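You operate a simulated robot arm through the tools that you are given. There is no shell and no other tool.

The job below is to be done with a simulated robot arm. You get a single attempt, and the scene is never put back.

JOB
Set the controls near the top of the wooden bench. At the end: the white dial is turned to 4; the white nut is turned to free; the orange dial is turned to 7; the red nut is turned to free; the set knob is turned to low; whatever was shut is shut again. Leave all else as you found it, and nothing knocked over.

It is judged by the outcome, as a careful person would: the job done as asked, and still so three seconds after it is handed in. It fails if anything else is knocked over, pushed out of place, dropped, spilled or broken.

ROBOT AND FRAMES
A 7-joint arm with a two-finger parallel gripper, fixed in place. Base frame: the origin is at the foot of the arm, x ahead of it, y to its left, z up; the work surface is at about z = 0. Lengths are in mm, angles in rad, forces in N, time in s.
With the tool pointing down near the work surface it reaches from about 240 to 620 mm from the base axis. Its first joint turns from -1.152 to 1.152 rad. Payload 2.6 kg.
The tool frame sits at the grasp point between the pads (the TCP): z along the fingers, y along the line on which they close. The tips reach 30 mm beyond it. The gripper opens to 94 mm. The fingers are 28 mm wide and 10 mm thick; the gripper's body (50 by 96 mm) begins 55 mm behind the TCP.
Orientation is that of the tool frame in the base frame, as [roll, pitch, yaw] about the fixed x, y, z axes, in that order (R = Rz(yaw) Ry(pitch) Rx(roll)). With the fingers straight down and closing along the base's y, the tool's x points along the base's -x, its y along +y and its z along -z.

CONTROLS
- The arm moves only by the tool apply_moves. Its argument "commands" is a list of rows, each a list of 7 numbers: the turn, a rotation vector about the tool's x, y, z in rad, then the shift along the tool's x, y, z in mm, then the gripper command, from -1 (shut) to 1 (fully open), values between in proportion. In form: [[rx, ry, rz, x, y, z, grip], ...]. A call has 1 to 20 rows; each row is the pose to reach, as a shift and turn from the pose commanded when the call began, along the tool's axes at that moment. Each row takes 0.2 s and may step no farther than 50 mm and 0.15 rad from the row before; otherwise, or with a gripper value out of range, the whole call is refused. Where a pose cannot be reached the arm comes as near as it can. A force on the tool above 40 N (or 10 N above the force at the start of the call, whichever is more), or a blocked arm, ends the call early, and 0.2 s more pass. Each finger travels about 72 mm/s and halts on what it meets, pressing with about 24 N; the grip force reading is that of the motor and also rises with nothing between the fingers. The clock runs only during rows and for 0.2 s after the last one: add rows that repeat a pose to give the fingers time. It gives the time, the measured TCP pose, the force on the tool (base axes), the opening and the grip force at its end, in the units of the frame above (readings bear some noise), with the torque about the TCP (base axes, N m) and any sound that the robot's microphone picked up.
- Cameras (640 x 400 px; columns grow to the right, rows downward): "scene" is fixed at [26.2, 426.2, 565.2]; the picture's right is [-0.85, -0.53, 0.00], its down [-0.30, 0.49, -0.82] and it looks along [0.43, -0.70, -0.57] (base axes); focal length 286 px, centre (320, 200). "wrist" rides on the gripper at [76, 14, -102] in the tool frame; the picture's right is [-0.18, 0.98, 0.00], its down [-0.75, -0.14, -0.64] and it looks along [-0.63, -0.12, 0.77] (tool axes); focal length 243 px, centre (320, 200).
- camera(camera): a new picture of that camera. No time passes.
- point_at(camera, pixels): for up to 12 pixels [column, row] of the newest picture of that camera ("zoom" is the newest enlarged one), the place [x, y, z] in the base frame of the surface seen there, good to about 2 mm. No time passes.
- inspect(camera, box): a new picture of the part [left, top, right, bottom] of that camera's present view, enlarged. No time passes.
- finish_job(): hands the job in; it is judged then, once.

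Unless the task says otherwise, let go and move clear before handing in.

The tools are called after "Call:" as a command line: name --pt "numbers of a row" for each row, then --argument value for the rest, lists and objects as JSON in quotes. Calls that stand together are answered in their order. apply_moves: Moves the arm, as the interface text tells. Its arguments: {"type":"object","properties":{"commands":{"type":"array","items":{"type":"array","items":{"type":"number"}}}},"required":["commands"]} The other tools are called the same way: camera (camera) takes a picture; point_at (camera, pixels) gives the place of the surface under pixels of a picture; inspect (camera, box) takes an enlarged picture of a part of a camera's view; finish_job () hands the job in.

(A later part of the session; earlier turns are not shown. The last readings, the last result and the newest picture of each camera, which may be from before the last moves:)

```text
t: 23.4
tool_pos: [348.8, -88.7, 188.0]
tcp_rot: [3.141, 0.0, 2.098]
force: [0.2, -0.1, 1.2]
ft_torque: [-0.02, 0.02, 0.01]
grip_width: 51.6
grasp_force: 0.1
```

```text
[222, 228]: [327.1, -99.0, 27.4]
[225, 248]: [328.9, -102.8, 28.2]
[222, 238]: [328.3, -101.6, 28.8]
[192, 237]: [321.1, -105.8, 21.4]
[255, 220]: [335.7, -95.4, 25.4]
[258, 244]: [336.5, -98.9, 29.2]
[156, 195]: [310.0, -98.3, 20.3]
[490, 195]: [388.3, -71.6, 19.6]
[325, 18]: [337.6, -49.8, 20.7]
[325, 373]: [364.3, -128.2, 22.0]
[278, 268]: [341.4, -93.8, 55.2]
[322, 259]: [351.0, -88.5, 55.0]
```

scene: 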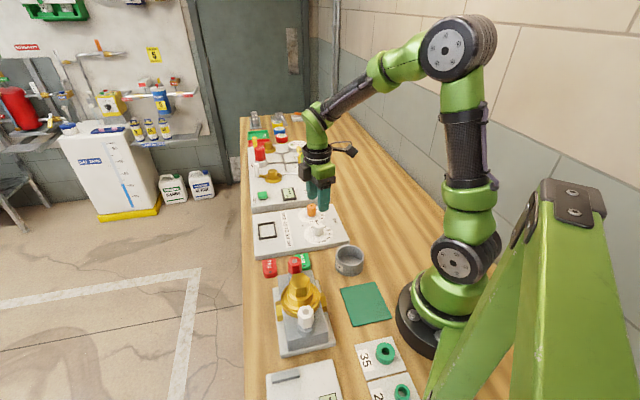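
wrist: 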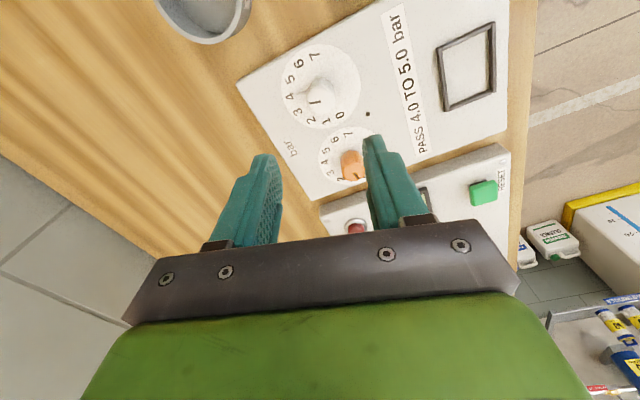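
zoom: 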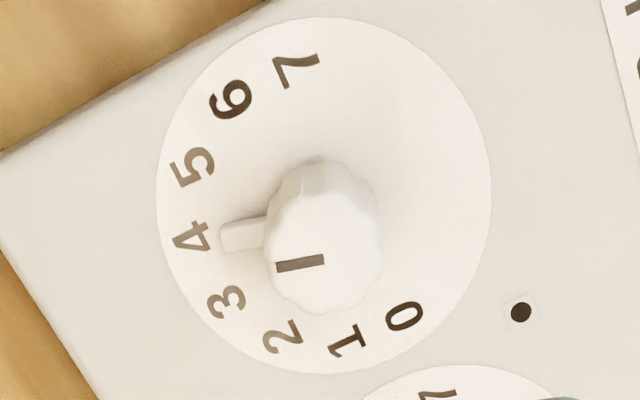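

White reads 4.0 within about 2°. Now I'll move above the orange dial near (413.8,-152.8) while winding the wrist back to about 240° for a clockwise stroke.

Call:
apply_moves --pt "0 0 -0.139 -5.9 1.5 0 0.1" --pt "0 0 -0.279 -11.7 3.1 0 0.1" --pt "0 0 -0.418 -17.6 4.6 0 0.1" --pt "0 0 -0.558 -23.4 6.1 0 0.1" --pt "0 0 -0.697 -29.3 7.6 0 0.1" --pt "0 0 -0.836 -35.1 9.2 0 0.1" --pt "0 0 -0.976 -41 10.7 0 0.1" --pt "0 0 -1.115 -46.8 12.2 0 0.1" --pt "0 0 -1.255 -52.7 13.7 6 0.1" --pt "0 0 -1.394 -58.5 15.3 12 0.1" --pt "0 0 -1.533 -64.4 16.8 18 0.1" --pt "0 0 -1.673 -70.2 18.3 24 0.1" --pt "0 0 -1.812 -76.1 19.8 30 0.1" --pt "0 0 -1.952 -81.9 21.4 35 0.1" --pt "0 0 -2.091 -87.8 22.9 38 0.1" --pt "0 0 -2.091 -87.8 22.9 38 0.1"

Call:
camera --camera "wrist"

Call:
inspect --camera "wrist" --box '[270, 40, 380, 150]'

```text
t: 26.8
tool_pos: [413.0, -152.1, 149.5]
tcp_rot: [3.141, -0.002, -2.094]
force: [-0.1, 0.4, -0.4]
ft_torque: [0.02, -0.01, -0.01]
grip_width: 51.6
grasp_force: 0.0
```

```text
taken
```

wrist: 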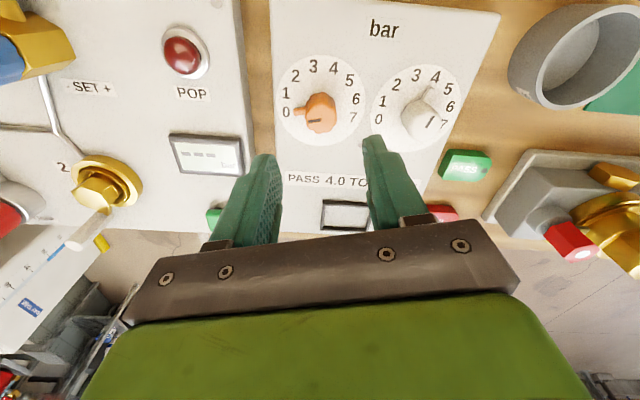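

```text
3.64 times, centred on (325, 95) of wrist
```

zoom: 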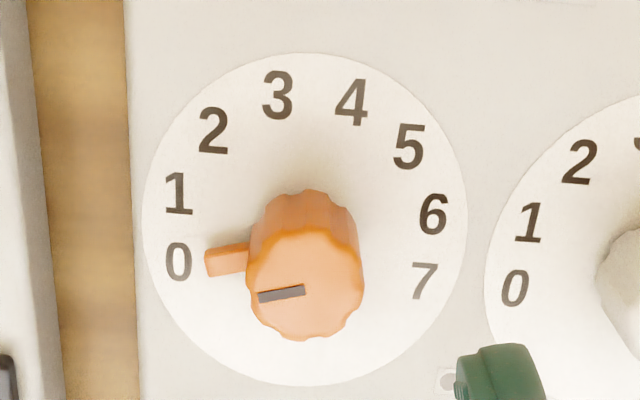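

Call:
point_at --camera "zoom" --pixels '[[250, 290], [360, 275], [305, 233], [302, 336], [302, 290], [262, 298], [210, 262], [178, 262], [424, 280], [303, 54], [143, 220], [466, 215]]'

```text
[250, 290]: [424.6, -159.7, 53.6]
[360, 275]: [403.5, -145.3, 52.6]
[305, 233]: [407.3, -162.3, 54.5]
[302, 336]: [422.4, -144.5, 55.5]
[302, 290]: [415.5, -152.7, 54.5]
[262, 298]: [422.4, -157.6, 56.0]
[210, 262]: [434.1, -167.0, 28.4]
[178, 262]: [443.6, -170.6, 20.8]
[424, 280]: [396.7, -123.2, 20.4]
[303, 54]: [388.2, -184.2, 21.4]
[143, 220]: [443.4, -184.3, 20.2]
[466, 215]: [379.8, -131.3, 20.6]
```

The orange knob centre is about (414.2,-152.8), so I'm nearly above it. I'll descend to z≈68 and close the gripper.

Call:
apply_moves --pt "0 0 0 0 -0.6 25 0.1" --pt "0 0 0 0 -0.6 50 0.1" --pt "0 0 0 0 -0.6 70 0.1" --pt "0 0 0 0 -0.6 81.5 0.1" --pt "0 0 0 0 -0.6 81.5 0.1" --pt "0 0 0 0 -0.6 81.5 -0.3" --pt "0 0 0 0 -0.6 81.5 -0.5" --pt "0 0 0 0 -0.6 81.5 -0.5"

Call:
camera --camera "wrist"

Call:
inspect --camera "wrist" --box '[240, 70, 400, 230]'

```text
t: 28.6
tool_pos: [413.8, -152.0, 69.7]
tcp_rot: [-3.139, -0.003, -2.092]
force: [7.8, -4.3, -8.0]
ft_torque: [-0.03, -0.31, -0.01]
grip_width: 26.8
grasp_force: 45.0
```

```text
taken
```

wrist: 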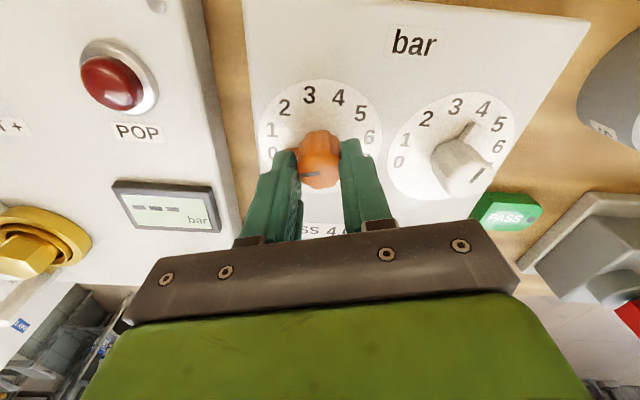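

```text
2.50 times, centred on (320, 150) of wrist
```

zoom: 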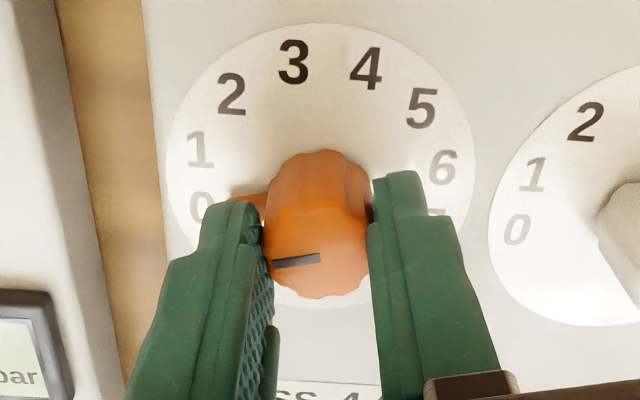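

The orange knob is gripped at 26.8 mm with modest forces. I'll turn clockwise 1.9 rad in small steps.

Call:
apply_moves --pt "0 0 0.1 0 0 0 -0.6" --pt "0 0 0.2 0 0 0 -0.6" --pt "0 0 0.3 0 0 0 -0.6" --pt "0 0 0.4 0 0 0 -0.6" --pt "0 0 0.5 0 0 0 -0.6" --pt "0 0 0.6 0 0 0 -0.6" --pt "0 0 0.7 0 0 0 -0.6" --pt "0 0 0.8 0 0 0 -0.6" --pt "0 0 0.9 0 0 0 -0.6" --pt "0 0 1.0 0 0 0 -0.6" --pt "0 0 1.1 0 0 0 -0.6" --pt "0 0 1.2 0 0 0 -0.6" --pt "0 0 1.3 0 0 0 -0.6" --pt "0 0 1.4 0 0 0 -0.6" --pt "0 0 1.5 0 0 0 -0.6" --pt "0 0 1.6 0 0 0 -0.6" --pt "0 0 1.7 0 0 0 -0.6" --pt "0 0 1.8 0 0 0 -0.6" --pt "0 0 1.9 0 0 0 -0.6" --pt "0 0 1.9 0 0 0 -0.6"

Call:
camera --camera "wrist"

Call:
inspect --camera "wrist" --box '[240, 70, 400, 230]'

```text
t: 32.8
tool_pos: [412.9, -152.3, 70.1]
tcp_rot: [-3.141, -0.005, 2.287]
force: [-10.3, 19.9, 12.3]
ft_torque: [1.0, 0.67, -0.03]
grip_width: 26.7
grasp_force: 45.3
```

```text
taken
```

wrist: 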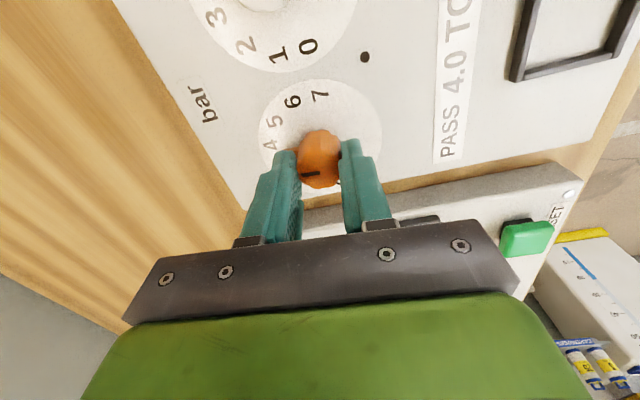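

```text
2.50 times, centred on (320, 150) of wrist
```

zoom: 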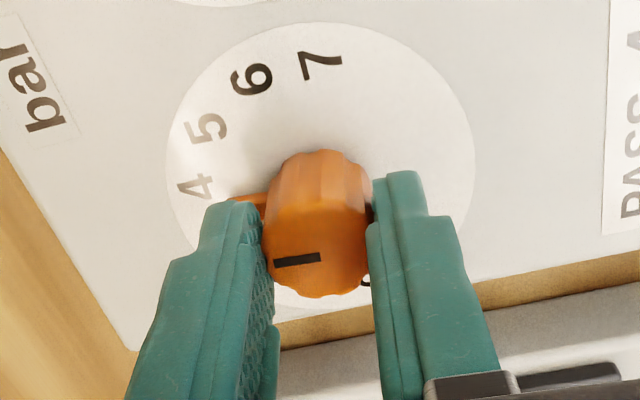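

The orange dial has followed to about 3.6 and reads a side force of about 22 N. I'll release, lift, wind the wrist back 1.761 rad with a small centring correction, and regrip.

Call:
apply_moves --pt "0 0 0 0 0 0 -0.2" --pt "0 0 0 0 0 0 0.1" --pt "0 0 0 0 0 0 0.1" --pt "0 0 0 0 0 -20 0.1" --pt "0 0 0 0 0 -40 0.1" --pt "0 0 -0.14 -0.3 1 -40 0.1" --pt "0 0 -0.28 -0.3 1 -40 0.1" --pt "0 0 -0.42 -0.3 1 -40 0.1" --pt "0 0 -0.56 -0.3 1 -40 0.1" --pt "0 0 -0.7 -0.3 1 -40 0.1" --pt "0 0 -0.84 -0.3 1 -40 0.1" --pt "0 0 -0.98 -0.3 1 -40 0.1" --pt "0 0 -1.12 -0.3 1 -40 0.1" --pt "0 0 -1.26 -0.3 1 -40 0.1" --pt "0 0 -1.4 -0.3 1 -40 0.1" --pt "0 0 -1.54 -0.3 1 -40 0.1" --pt "0 0 -1.68 -0.3 1 -40 0.1" --pt "0 0 -1.761 -0.3 1 -40 0.1" --pt "0 0 -1.761 -0.3 1 -40 0.1"

Call:
camera --camera "wrist"

Call:
inspect --camera "wrist" --box '[250, 50, 390, 190]'

```text
t: 36.8
tool_pos: [414.9, -152.8, 109.3]
tcp_rot: [3.141, -0.002, -2.232]
force: [0.8, 0.3, 0.5]
ft_torque: [-0.02, 0.0, -0.02]
grip_width: 51.9
grasp_force: 0.0
```

```text
taken
```

wrist: 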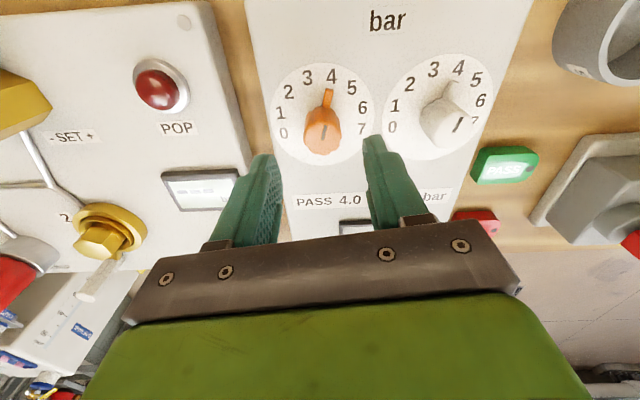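

```text
2.86 times, centred on (320, 120) of wrist
```

zoom: 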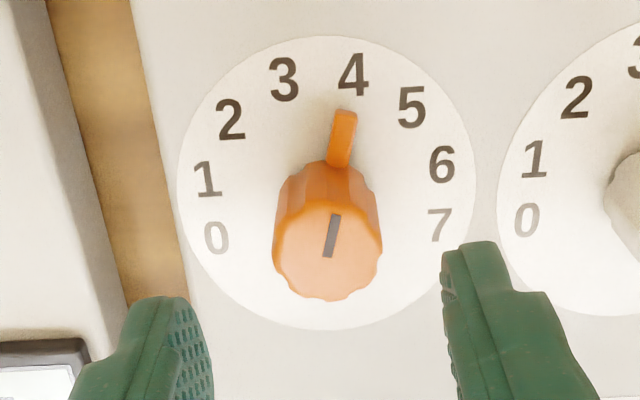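

The orange pointer sits just short of 4. I'll measure it exactly before the second stroke.

Call:
point_at --camera "zoom" --pixels '[[334, 112], [354, 114], [344, 113], [326, 158], [348, 162], [336, 216], [328, 256], [275, 235], [381, 250], [328, 204], [328, 296], [353, 75]]'

```text
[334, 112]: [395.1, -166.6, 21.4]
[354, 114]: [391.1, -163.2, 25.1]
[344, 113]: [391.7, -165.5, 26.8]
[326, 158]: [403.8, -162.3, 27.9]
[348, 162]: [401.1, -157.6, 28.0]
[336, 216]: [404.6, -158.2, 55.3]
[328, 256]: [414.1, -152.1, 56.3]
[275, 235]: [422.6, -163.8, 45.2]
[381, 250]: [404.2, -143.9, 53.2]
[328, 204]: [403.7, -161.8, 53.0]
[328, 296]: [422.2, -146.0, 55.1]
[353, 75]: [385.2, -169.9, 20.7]
```

The pointer now sits at 4 although I turned only 109°, so the dial appears to have detents that settle on whole numbers. The remaining turn to 7 is then 90°, so I'll descend, grip, and turn 1.571 rad clockwise.

Call:
apply_moves --pt "0 0 0 0 0 20 0.1" --pt "0 0 0 0 0 40 0.1" --pt "0 0 0 0 0 40 0.1" --pt "0 0 0 0 0 40 -0.3" --pt "0 0 0 0 0 40 -0.5" --pt "0 0 0 0 0 40 -0.5"

Call:
camera --camera "wrist"

Call:
inspect --camera "wrist" --box '[240, 70, 400, 230]'

```text
t: 38.2
tool_pos: [413.1, -151.7, 66.9]
tcp_rot: [3.138, -0.001, -2.233]
force: [-7.3, 4.2, 1.6]
ft_torque: [0.16, 0.12, 0.03]
grip_width: 26.7
grasp_force: 44.7
```

```text
taken
```

wrist: 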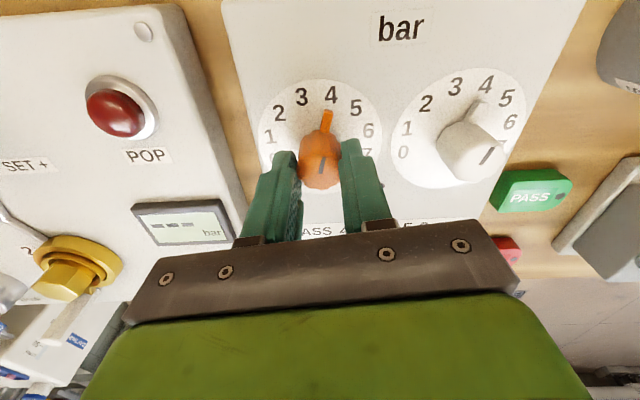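

```text
2.50 times, centred on (320, 150) of wrist
```

zoom: 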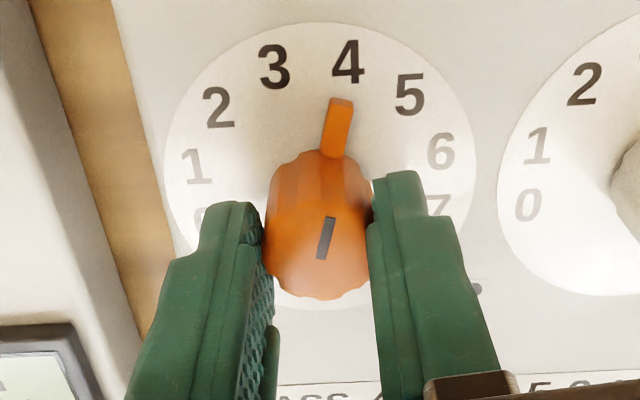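

The knob is gripped with the pointer near 4. I'll turn clockwise 1.571 rad, then inspect before releasing.

Call:
apply_moves --pt "0 0 0.1 0 0 0 -0.6" --pt "0 0 0.2 0 0 0 -0.6" --pt "0 0 0.3 0 0 0 -0.6" --pt "0 0 0.4 0 0 0 -0.6" --pt "0 0 0.5 0 0 0 -0.6" --pt "0 0 0.6 0 0 0 -0.6" --pt "0 0 0.7 0 0 0 -0.6" --pt "0 0 0.8 0 0 0 -0.6" --pt "0 0 0.9 0 0 0 -0.6" --pt "0 0 1.0 0 0 0 -0.6" --pt "0 0 1.1 0 0 0 -0.6" --pt "0 0 1.2 0 0 0 -0.6" --pt "0 0 1.3 0 0 0 -0.6" --pt "0 0 1.4 0 0 0 -0.6" --pt "0 0 1.5 0 0 0 -0.6" --pt "0 0 1.571 0 0 0 -0.6" --pt "0 0 1.571 0 0 0 -0.6"

Call:
camera --camera "wrist"

Call:
inspect --camera "wrist" --box '[240, 70, 400, 230]'

```text
t: 41.8
tool_pos: [414.1, -151.6, 68.8]
tcp_rot: [-3.14, -0.005, 2.478]
force: [-13.1, 12.7, -8.7]
ft_torque: [0.35, 0.47, 0.48]
grip_width: 26.8
grasp_force: 44.8
```

```text
taken
```

wrist: 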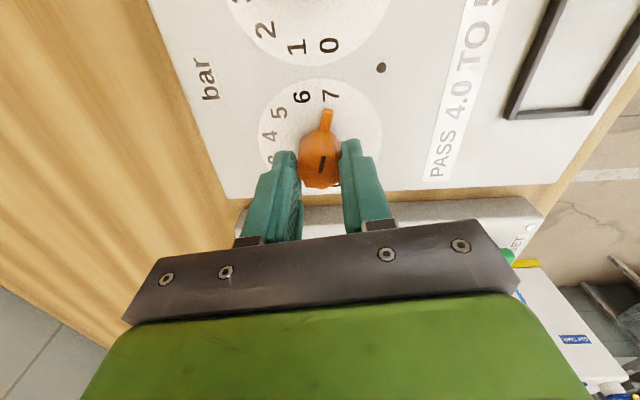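

```text
2.50 times, centred on (320, 150) of wrist
```

zoom: 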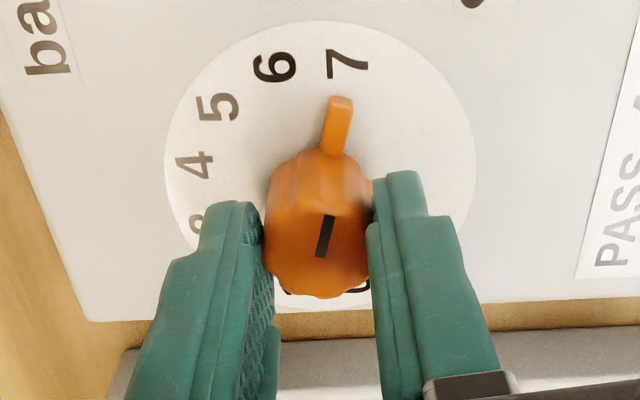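

The pointer now aims at 7 and the z torque has risen to 0.48 N·m, which suggests the end stop. I'll release, lift, and verify.

Call:
apply_moves --pt "0 0 0 0 0 0 -0.2" --pt "0 0 0 0 0 0 0.1" --pt "0 0 0 0 0 0 0.1" --pt "0 0 0 0 0 -20 0.1" --pt "0 0 0 0 0 -50 0.1" --pt "0 0 0 0 0 -90 0.1" --pt "0 0 0 0 0 -130 0.1" --pt "0 0 0 20 -10 -150 0.1" --pt "0 0 0 20 -10 -150 0.1"

Call:
camera --camera "wrist"

Call:
inspect --camera "wrist" --box '[230, 30, 400, 200]'

```text
t: 43.8
tool_pos: [393.0, -147.5, 219.5]
tcp_rot: [-3.14, 0.001, 2.481]
force: [-0.8, -0.5, 0.4]
ft_torque: [-0.01, -0.01, -0.01]
grip_width: 51.7
grasp_force: 0.0
```

```text
taken
```

wrist: 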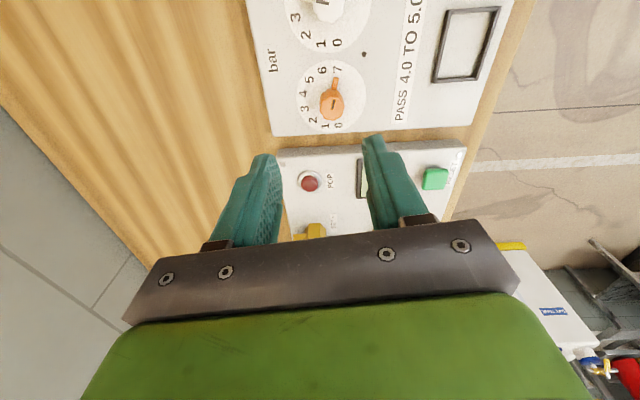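

```text
2.35 times, centred on (315, 115) of wrist
```

zoom: 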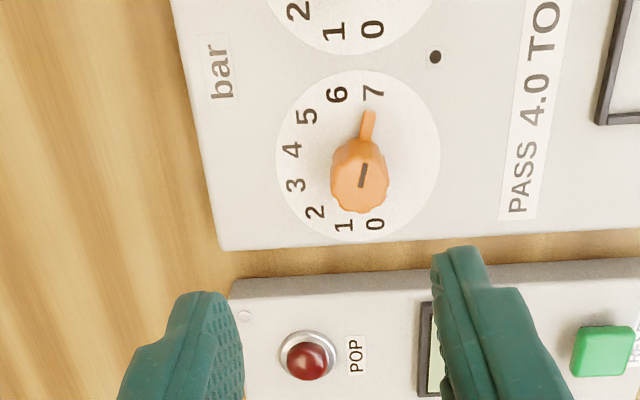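

Call:
inspect --camera "wrist" --box '[290, 50, 375, 140]'

Call:
point_at --camera "wrist" --pixels '[[336, 78], [338, 68], [334, 88], [334, 100], [332, 108]]'

Call:
inspect --camera "scene" --box '[270, 180, 370, 260]'

```text
4.44 times, centred on (332, 95) of wrist
```

zoom: 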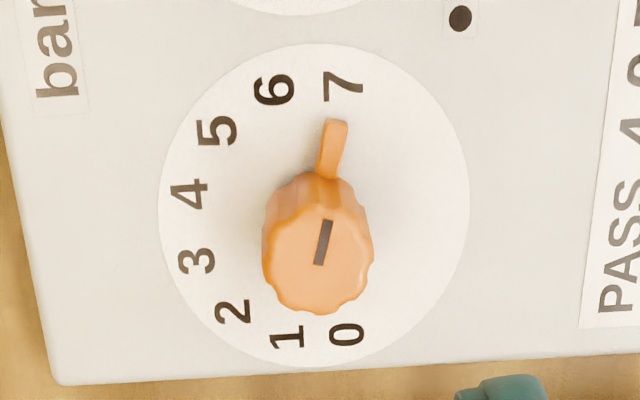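

```text
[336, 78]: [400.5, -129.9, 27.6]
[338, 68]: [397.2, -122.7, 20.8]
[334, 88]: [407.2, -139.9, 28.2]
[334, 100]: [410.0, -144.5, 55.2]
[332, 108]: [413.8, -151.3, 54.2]
```

```text
5.00 times, centred on (320, 220) of scene
```

zoom: 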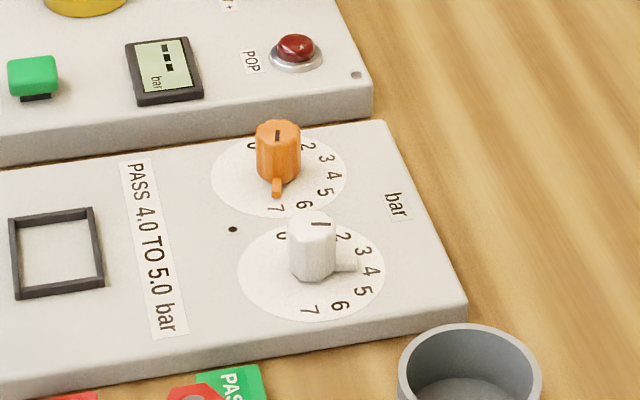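

Orange reads 7 (pointer at -239° against -240° for the digit), and white still reads 4. Now I'll move above the white nut for a close look at its hex orientation.

Call:
apply_moves --pt "0 0 0 38.8 16.2 -5 0.3" --pt "0 0 0 77.6 32.4 -10 0.3" --pt "0 0 0 116.4 48.6 -15 0.3" --pt "0 0 0 155.2 64.8 -15 0.3" --pt "0 0 0 194 81 -15 0.3" --pt "0 0 0 232.7 97.2 -15 0.3" --pt "0 0 0 271.5 113.4 -15 0.3" --pt "0 0 0 310.3 129.6 -15 0.3" --pt "0 0 0 349.1 145.8 -15 0.3" --pt "0 0 0 349.1 145.8 -15 0.3"

Call:
camera --camera "wrist"

Call:
inspect --camera "wrist" --box '[230, 40, 410, 220]'

```text
t: 46.0
tool_pos: [207.0, 182.8, 233.0]
tcp_rot: [-3.139, 0.001, 2.48]
force: [0.3, -0.3, -0.2]
ft_torque: [-0.01, -0.01, 0.03]
grip_width: 61.2
grasp_force: 0.1
```

```text
taken
```

wrist: 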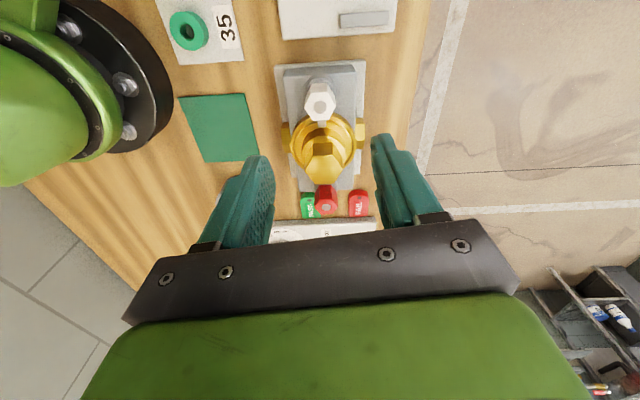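

```text
2.22 times, centred on (320, 130) of wrist
```

zoom: 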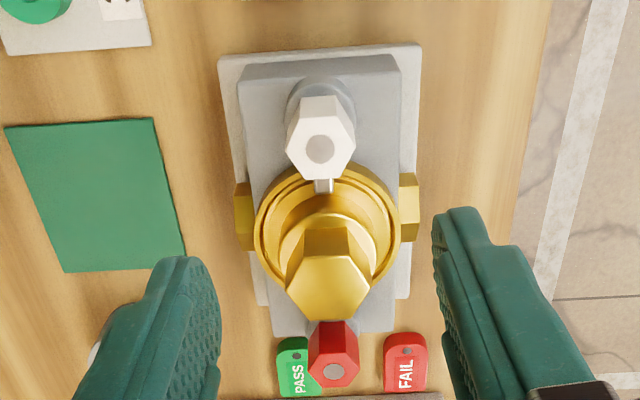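

The white nut is at (320,103) in the wrist picture. I'll zoom on it and measure its vertices.

Call:
inspect --camera "wrist" --box '[290, 70, 350, 130]'

```text
6.67 times, centred on (320, 100) of wrist
```

zoom: 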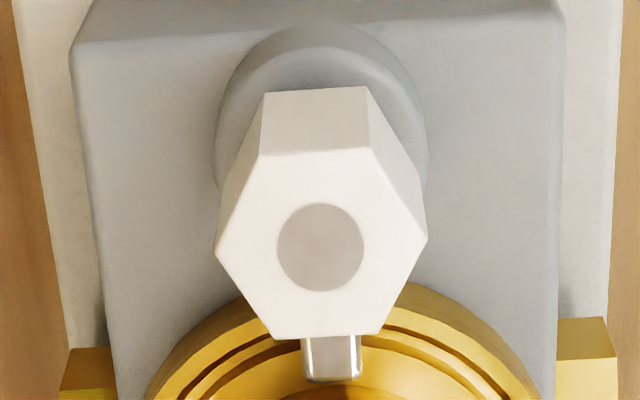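

The hex has a flat facing the tab (bottom edge) and vertices at left and right. I'll measure these points.

Call:
point_at --camera "zoom" --pixels '[[222, 250], [422, 238], [264, 160], [365, 152], [275, 334], [375, 328], [320, 247], [330, 375], [330, 340], [265, 100], [365, 95], [240, 120]]'

Call:
inspect --camera "wrist" --box '[280, 160, 370, 230]'

```text
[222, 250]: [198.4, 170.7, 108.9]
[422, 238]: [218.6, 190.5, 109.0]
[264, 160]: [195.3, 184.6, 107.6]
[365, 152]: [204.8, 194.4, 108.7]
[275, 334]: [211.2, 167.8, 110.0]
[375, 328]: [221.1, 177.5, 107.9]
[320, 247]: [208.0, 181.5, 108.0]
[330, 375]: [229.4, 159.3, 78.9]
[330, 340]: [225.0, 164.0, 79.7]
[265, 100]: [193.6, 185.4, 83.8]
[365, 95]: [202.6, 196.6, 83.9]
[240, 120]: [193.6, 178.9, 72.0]
```

```text
5.71 times, centred on (325, 195) of wrist
```

zoom: 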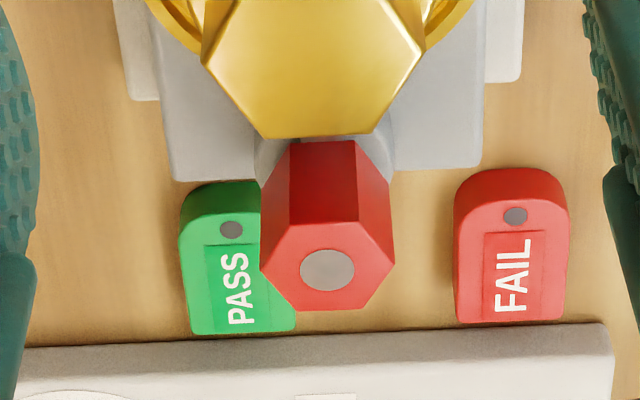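

The white nut centre is about (208.2,181), 24 mm across flats, with flat normals at -45°, 15° and 75°. I'll align the wrist to yaw 105° (closing along 15°), so both fingers stay clear of the brass part, and hover at z≈163.

Call:
apply_moves --pt "0 0 0.13 -2 -0.7 15 0.1" --pt "0 0 0.26 -2 -0.7 30 -0.1" --pt "0 0 0.39 -2 -0.7 45 -0.15" --pt "0 0 0.52 -2 -0.7 58 -0.15" --pt "0 0 0.648 -2 -0.7 70 -0.15" --pt "0 0 0.648 -2 -0.7 70 -0.15"

Call:
camera --camera "wrist"

Call:
inspect --camera "wrist" --box '[240, 50, 400, 210]'

```text
t: 47.4
tool_pos: [208.3, 179.3, 165.6]
tcp_rot: [3.141, 0.0, 1.83]
force: [-0.7, 0.3, 0.6]
ft_torque: [0.01, 0.0, 0.02]
grip_width: 40.1
grasp_force: 0.1
```

```text
taken
```

wrist: 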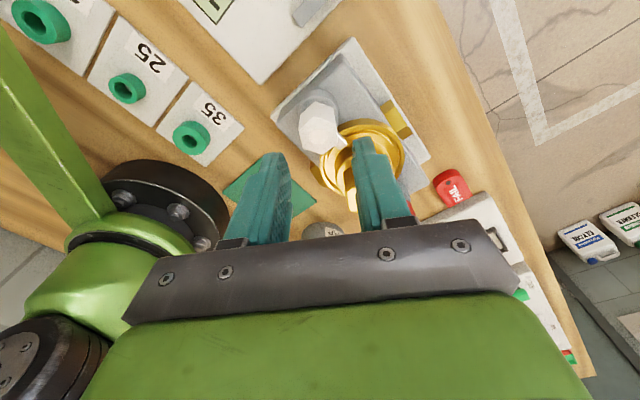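

```text
2.50 times, centred on (320, 130) of wrist
```

zoom: 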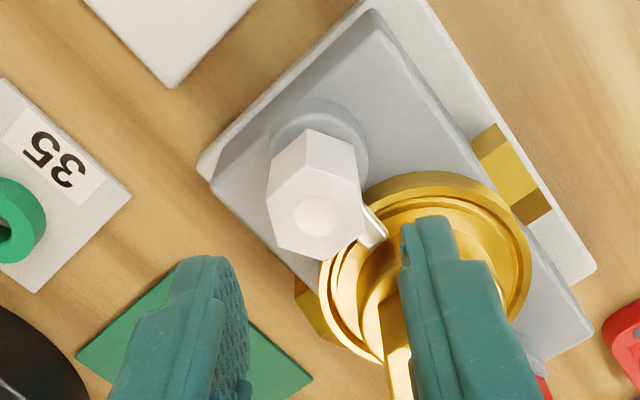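

I'm hovering above the nut at yaw 105°. I'll cross-check its centre from this closer view.

Call:
inspect --camera "wrist" --box '[290, 80, 350, 140]'

```text
6.67 times, centred on (320, 110) of wrist
```

zoom: 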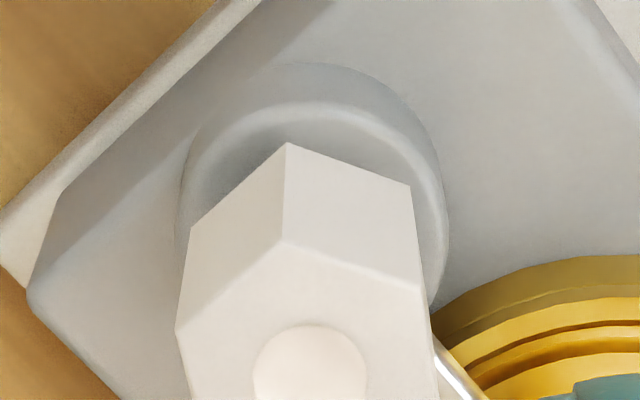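

Call:
inspect --camera "wrist" --box '[290, 95, 350, 155]'

Call:
point_at --camera "zoom" --pixels '[[180, 232], [285, 148], [415, 192], [432, 325], [330, 400], [310, 280], [205, 360], [255, 285], [366, 285], [310, 227], [310, 336]]'

```text
6.67 times, centred on (320, 125) of wrist
```

zoom: 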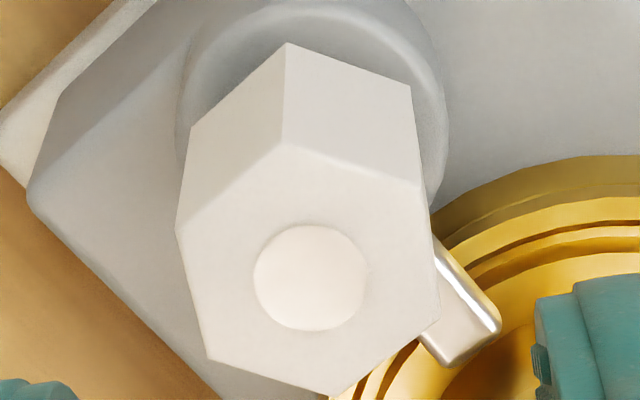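

```text
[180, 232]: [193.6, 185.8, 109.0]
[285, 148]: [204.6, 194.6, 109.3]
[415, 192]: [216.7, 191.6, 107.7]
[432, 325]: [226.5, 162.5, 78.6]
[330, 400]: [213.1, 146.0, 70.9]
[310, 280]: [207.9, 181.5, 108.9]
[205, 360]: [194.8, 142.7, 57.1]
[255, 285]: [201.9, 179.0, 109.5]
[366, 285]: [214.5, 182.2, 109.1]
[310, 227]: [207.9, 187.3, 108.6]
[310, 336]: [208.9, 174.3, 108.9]
```

Centre confirmed at (208.2,181.0). I'll descend to TCP z≈118 (tips at about 88, above the tab) and close on the flats.

Call:
apply_moves --pt "0 0 0 0.9 -0.1 20 -0.15" --pt "0 0 0 0.9 -0.1 38 -0.15" --pt "0 0 0 0.9 -0.1 47 -0.15" --pt "0 0 0 0.9 -0.1 47 -0.15" --pt "0 0 0 0.9 -0.1 47 -0.4" --pt "0 0 0 0.9 -0.1 47 -0.55" --pt "0 0 0 0.9 -0.1 47 -0.55"

Call:
camera --camera "wrist"

Call:
inspect --camera "wrist" --box '[240, 70, 400, 230]'

Call:
inspect --camera "scene" --box '[250, 220, 370, 360]'

```text
t: 49.0
tool_pos: [207.9, 180.0, 115.8]
tcp_rot: [-3.139, 0.002, 1.831]
force: [-11.5, -4.1, -0.6]
ft_torque: [0.1, -0.06, 0.01]
grip_width: 29.5
grasp_force: 45.0
```

```text
taken
```

wrist: 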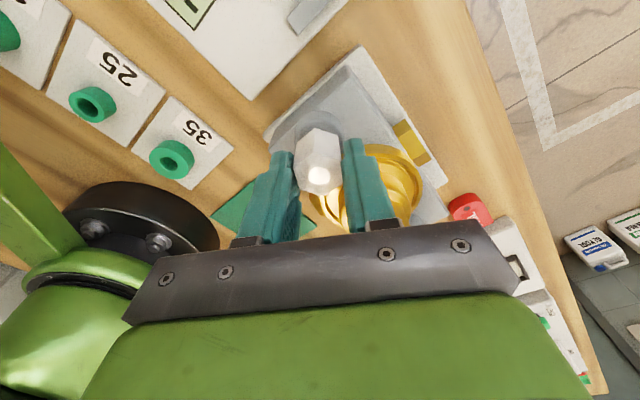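

```text
2.50 times, centred on (320, 150) of wrist
```

zoom: 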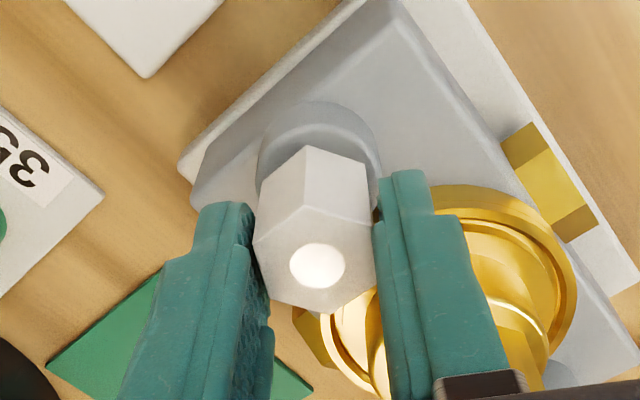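

```text
2.86 times, centred on (310, 290) of scene
```

zoom: 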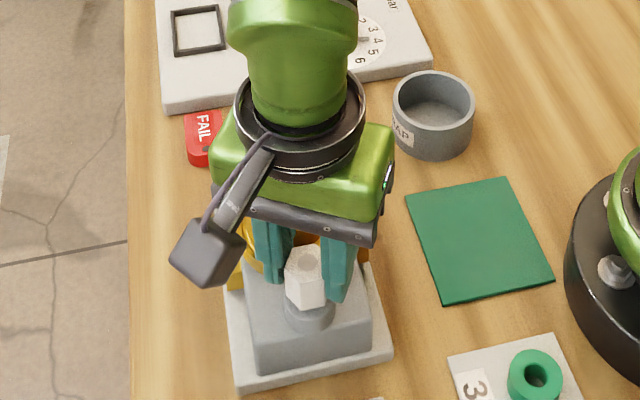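

The gripper holds the hex flats (reading 29.5 mm) with about 12 N of side force along the tool's -y. I'll relieve that slightly and try a small counterclockwise turn while watching the torque.

Call:
apply_moves --pt "0 0 0 0 -0.7 0 -0.6" --pt "0 0 -0.08 0 -0.7 0 -0.6" --pt "0 0 -0.16 0 -0.7 0 -0.6" --pt "0 0 -0.24 0 -0.7 0 -0.6" --pt "0 0 -0.24 0 -0.7 0 -0.6"

Call:
camera --camera "wrist"

Call:
inspect --camera "wrist" --box '[240, 70, 400, 230]'

```text
t: 50.1
tool_pos: [208.1, 179.6, 116.6]
tcp_rot: [3.142, 0.0, 2.074]
force: [0.7, 0.6, -1.3]
ft_torque: [-0.21, -0.03, 0.01]
grip_width: 29.7
grasp_force: 45.0
stopped in row 5: the force on the tool passed its limit at 40 N (the readings are from after the stop); the commanded pose is now the measured one
```

```text
taken
```

wrist: 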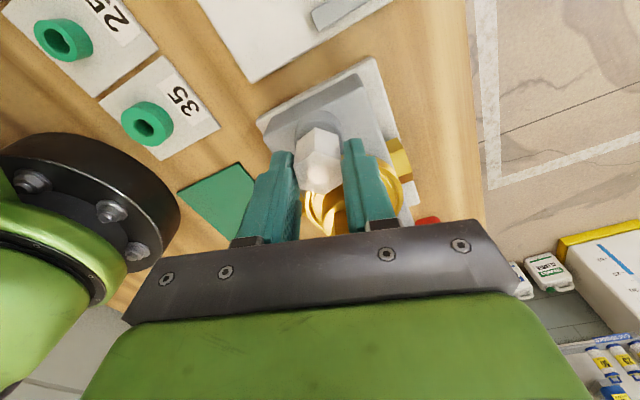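

```text
2.50 times, centred on (320, 150) of wrist
```

zoom: 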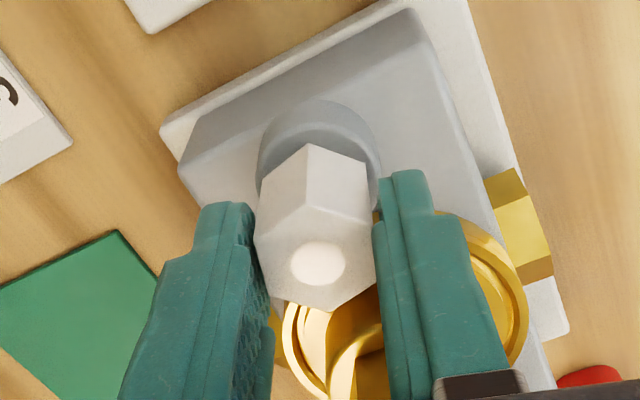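

The nut turned counterclockwise with the gripper by about 14° and there is little torque now. I'll continue counterclockwise in small steps.

Call:
apply_moves --pt "0 0 -0.08 0 0 0 -0.6" --pt "0 0 -0.16 0 0 0 -0.6" --pt "0 0 -0.24 0 0 0 -0.6" --pt "0 0 -0.32 0 0 0 -0.6" --pt "0 0 -0.4 0 0 0 -0.6"

Call:
inspect --camera "wrist" --box '[240, 70, 400, 230]'

```text
t: 51.4
tool_pos: [209.1, 180.6, 115.9]
tcp_rot: [3.14, 0.003, 2.471]
force: [1.5, 0.8, -2.3]
ft_torque: [-0.15, 0.22, 0.04]
grip_width: 29.4
grasp_force: 45.0
stopped in row 5: the force on the tool passed its limit at 40 N (the readings are from after the stop); the commanded pose is now the measured one
```

```text
2.50 times, centred on (320, 150) of wrist
```

zoom: 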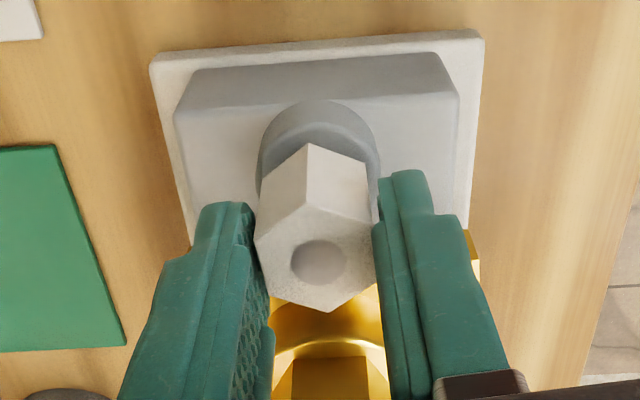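

The nut is at about 37° counterclockwise and still follows. I'll proceed with shorter calls so I can see which way the side force builds.

Call:
apply_moves --pt "0 0 -0.08 0 0 0 -0.6" --pt "0 0 -0.16 0 0 0 -0.6" --pt "0 0 -0.22 0 0 0 -0.6"

```text
t: 52.2
tool_pos: [209.4, 182.1, 116.9]
tcp_rot: [3.14, 0.002, 2.692]
force: [8.6, 3.2, -12.4]
ft_torque: [0.49, 0.8, -0.01]
grip_width: 29.3
grasp_force: 44.6
```

Total is about 49° with a modest 9 N side force. I'll add a small relief offset and keep turning.

Call:
apply_moves --pt "0 0 -0.08 -0.4 0.4 0.4 -0.6" --pt "0 0 -0.16 -0.4 0.4 0.4 -0.6" --pt "0 0 -0.22 -0.4 0.4 0.4 -0.6"

Call:
inspect --camera "wrist" --box '[240, 70, 400, 230]'

```text
t: 53.0
tool_pos: [209.7, 181.1, 115.7]
tcp_rot: [3.139, 0.002, 2.914]
force: [0.7, 5.5, 6.8]
ft_torque: [0.02, 0.26, -0.02]
grip_width: 29.3
grasp_force: 44.3
```

```text
2.50 times, centred on (320, 150) of wrist
```

zoom: 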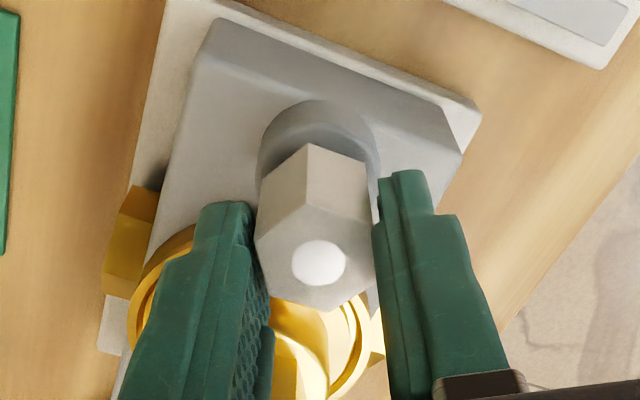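

Now about 62° with no resisting torque. I'll continue toward 90°.

Call:
apply_moves --pt "0 0 -0.08 0 0.2 0 -0.6" --pt "0 0 -0.16 0 0.2 0 -0.6" --pt "0 0 -0.24 0 0.2 0 -0.6"

Call:
apply_moves --pt "0 0 -0.08 0 0 0 -0.6" --pt "0 0 -0.16 0 0 0 -0.6" --pt "0 0 -0.24 0 0 0 -0.6"

Call:
inspect --camera "wrist" --box '[240, 70, 400, 230]'

```text
t: 53.8
tool_pos: [208.4, 182.4, 117.0]
tcp_rot: [3.138, 0.005, -3.13]
force: [11.7, 25.0, -14.4]
ft_torque: [0.17, 0.89, -0.09]
grip_width: 29.4
grasp_force: 45.2
```

```text
t: 54.6
tool_pos: [210.0, 182.4, 116.9]
tcp_rot: [3.137, 0.004, -2.905]
force: [-1.2, 1.8, -2.3]
ft_torque: [-0.24, -0.38, -0.51]
grip_width: 29.3
grasp_force: 45.1
stopped in row 3: the force on the tool passed its limit at 57 N (the readings are from after the stop); the commanded pose is now the measured one
```

```text
2.50 times, centred on (320, 150) of wrist
```

zoom: 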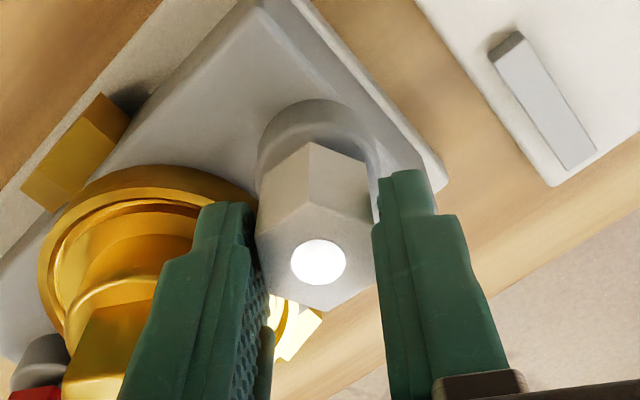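

The torque jumped to -0.51 N·m at about 89°, which indicates the end stop at roughly 90°. I'll open only slightly, because the brass part is close, then lift straight up and check.

Call:
apply_moves --pt "0 0 0 0 0 0 -0.3" --pt "0 0 0 0 0 0 -0.25" --pt "0 0 0 0 0 0 -0.25" --pt "0 0 0 0 0 -15 -0.25" --pt "0 0 0 0 0 -40 -0.25" --pt "0 0 0 0 0 -75 -0.25" --pt "0 0 0 0 0 -110 -0.1" --pt "0 0 0 0 0 -110 0.3"

Call:
camera --camera "wrist"

Call:
inspect --camera "wrist" --box '[230, 40, 410, 220]'

Call:
inspect --camera "scene" --box '[250, 240, 370, 360]'

```text
t: 56.4
tool_pos: [210.6, 183.3, 227.7]
tcp_rot: [3.138, 0.005, -2.902]
force: [-0.6, 0.1, -1.0]
ft_torque: [0.0, -0.02, 0.01]
grip_width: 61.1
grasp_force: 0.0
```

```text
taken
```

wrist: 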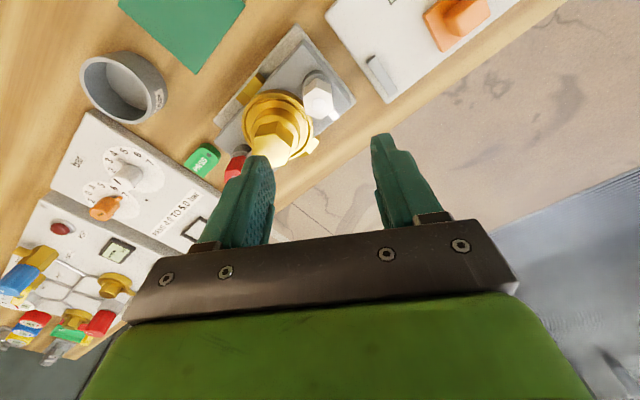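

```text
2.22 times, centred on (320, 130) of wrist
```

zoom: 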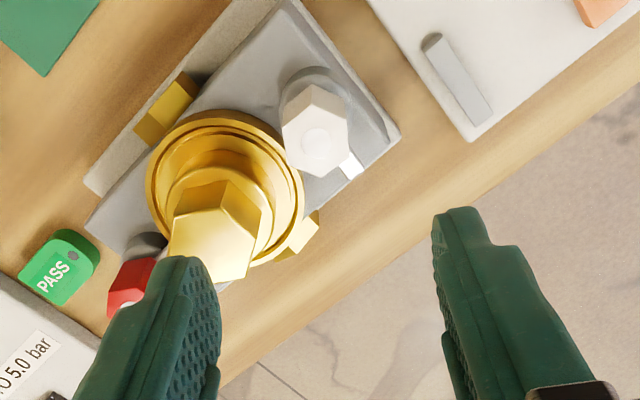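

```text
3.33 times, centred on (310, 300) of scene
```

zoom: 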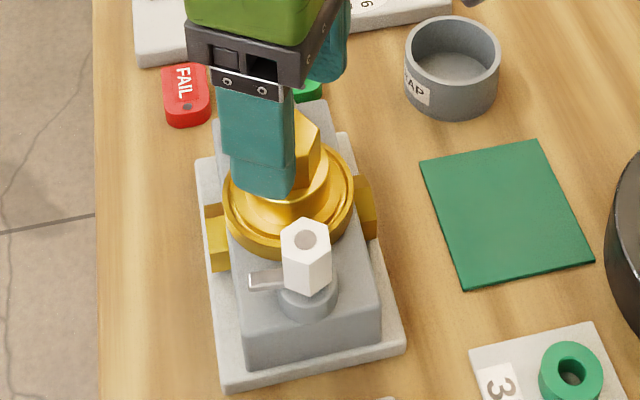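

The white nut's tab now points off the brass flange at 90°, so the white nut is free. Next I'll move above the red nut near (294,96) with yaw 105° and check its geometry.

Call:
apply_moves --pt "0 0 0.141 -5.6 -9.5 0 0.3" --pt "0 0 0.282 -11.1 -19 0 0.3" --pt "0 0 0.423 -16.7 -28.4 0 0.3" --pt "0 0 0.564 -22.2 -37.8 0 0.3" --pt "0 0 0.705 -27.8 -47.3 0 0.3" --pt "0 0 0.846 -33.3 -56.7 0 0.3" --pt "0 0 0.987 -38.9 -66.2 0 0.3" --pt "0 0 1.128 -44.4 -75.6 0 0.3" --pt "0 0 1.269 -50 -85.1 0 0.3" --pt "0 0 1.41 -55.5 -94.5 0 0.3" --pt "0 0 1.548 -61.1 -104 0 0.3" --pt "0 0 1.548 -61.1 -104 0 0.3"

Call:
camera --camera "wrist"

Call:
inspect --camera "wrist" --box '[290, 75, 350, 135]'

```text
t: 59.0
tool_pos: [291.8, 95.4, 227.4]
tcp_rot: [3.136, -0.003, 1.83]
force: [-0.4, 0.2, -0.3]
ft_torque: [-0.02, 0.0, 0.01]
grip_width: 61.1
grasp_force: 0.2
```

```text
taken
```

wrist: 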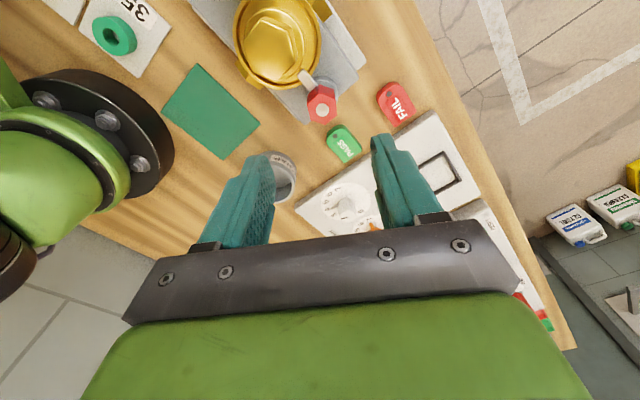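

```text
6.67 times, centred on (320, 105) of wrist
```

zoom: 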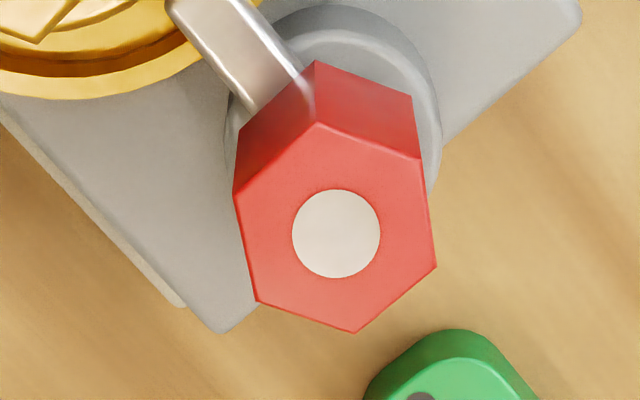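

Call:
point_at --camera "zoom" --pixels '[[239, 198], [318, 127], [416, 162], [431, 263], [354, 328], [260, 298], [336, 233], [297, 233], [376, 233], [336, 194], [336, 274], [250, 60]]'

```text
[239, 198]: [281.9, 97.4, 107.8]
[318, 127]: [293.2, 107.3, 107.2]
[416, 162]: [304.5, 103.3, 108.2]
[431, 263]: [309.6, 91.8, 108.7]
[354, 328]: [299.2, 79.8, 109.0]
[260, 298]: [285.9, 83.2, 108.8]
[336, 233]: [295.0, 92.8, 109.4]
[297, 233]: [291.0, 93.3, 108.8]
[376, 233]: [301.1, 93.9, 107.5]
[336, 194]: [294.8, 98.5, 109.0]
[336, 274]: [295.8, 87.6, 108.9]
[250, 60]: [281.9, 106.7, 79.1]
```

The red nut centre is about (295.6,93.6), with flats oriented like the white one. I'll shift and lower to hover at z≈165 with a 40 mm opening, then re-read the position.

Call:
apply_moves --pt "0 0 0 -1.4 1 30 0" --pt "0 0 0 -2.8 1.9 62 -0.15" --pt "0 0 0 -2.8 1.9 62 -0.15"

Call:
apply_moves --pt "0 0 0 0 0 0 -0.15"

Call:
apply_moves --pt "0 0 0 0 0 0 -0.15"

Call:
camera --camera "wrist"

Call:
inspect --camera "wrist" --box '[240, 70, 400, 230]'

```text
t: 59.8
tool_pos: [295.2, 93.4, 165.2]
tcp_rot: [3.136, -0.002, 1.833]
force: [-0.3, -0.2, -0.1]
ft_torque: [0.02, 0.03, 0.0]
grip_width: 40.1
grasp_force: 0.0
```

```text
t: 60.2
tool_pos: [295.2, 94.2, 166.1]
tcp_rot: [3.136, -0.004, 1.834]
force: [0.8, 0.2, -0.1]
ft_torque: [0.0, 0.0, -0.01]
grip_width: 40.1
grasp_force: 0.1
```

```text
t: 60.6
tool_pos: [294.8, 92.2, 165.5]
tcp_rot: [3.137, -0.005, 1.833]
force: [0.3, -0.1, 0.3]
ft_torque: [0.05, -0.02, -0.01]
grip_width: 39.5
grasp_force: 0.0
```

```text
taken
```

wrist: 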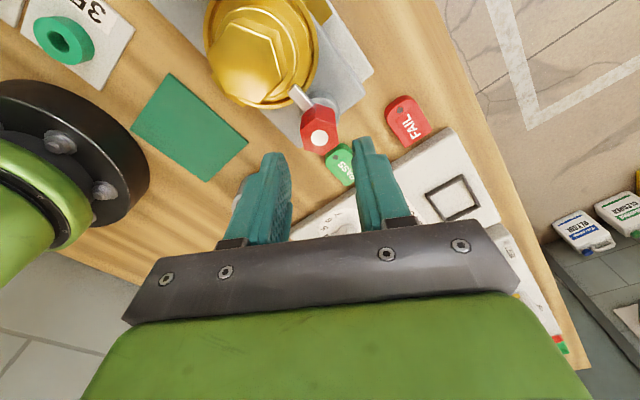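

```text
2.50 times, centred on (320, 150) of wrist
```

zoom: 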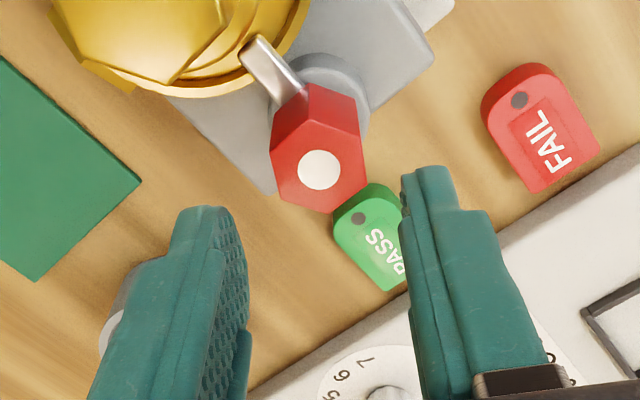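

The average reading is (295.1,93.3), close to target. I'll descend onto the red nut and close.

Call:
apply_moves --pt "0 0 0 0.2 0.5 20 -0.15" --pt "0 0 0 0.2 0.5 38 -0.15" --pt "0 0 0 0.2 0.5 47.5 -0.15" --pt "0 0 0 0.2 0.5 47.5 -0.15" --pt "0 0 0 0.2 0.5 47.5 -0.4" --pt "0 0 0 0.2 0.5 47.5 -0.5" --pt "0 0 0 0.2 0.5 47.5 -0.5"

Call:
camera --camera "wrist"

Call:
inspect --camera "wrist" --box '[240, 70, 400, 230]'

```text
t: 62.2
tool_pos: [294.8, 94.0, 116.8]
tcp_rot: [3.139, -0.004, 1.832]
force: [-2.9, -1.2, -1.5]
ft_torque: [0.07, 0.37, -0.02]
grip_width: 29.2
grasp_force: 45.0
```

```text
taken
```

wrist: 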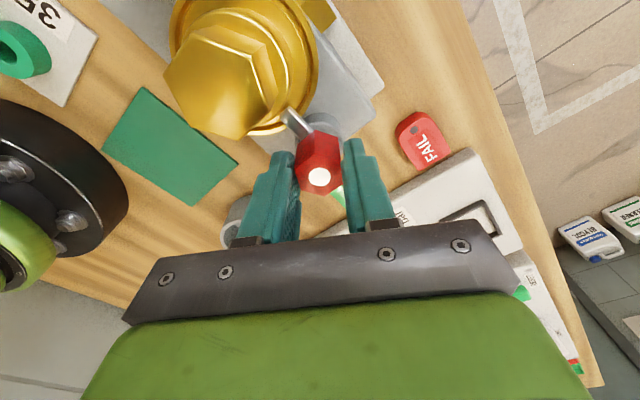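

```text
2.50 times, centred on (320, 150) of wrist
```

zoom: 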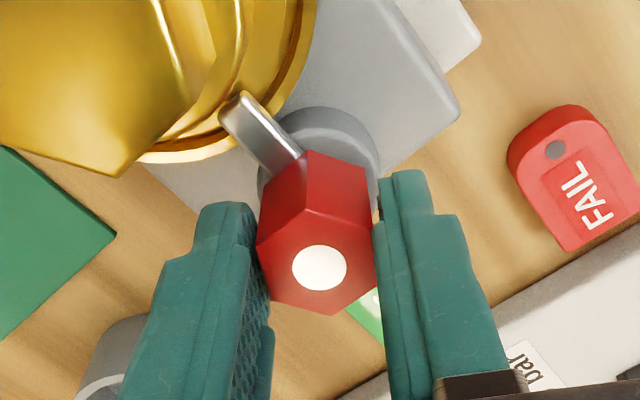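

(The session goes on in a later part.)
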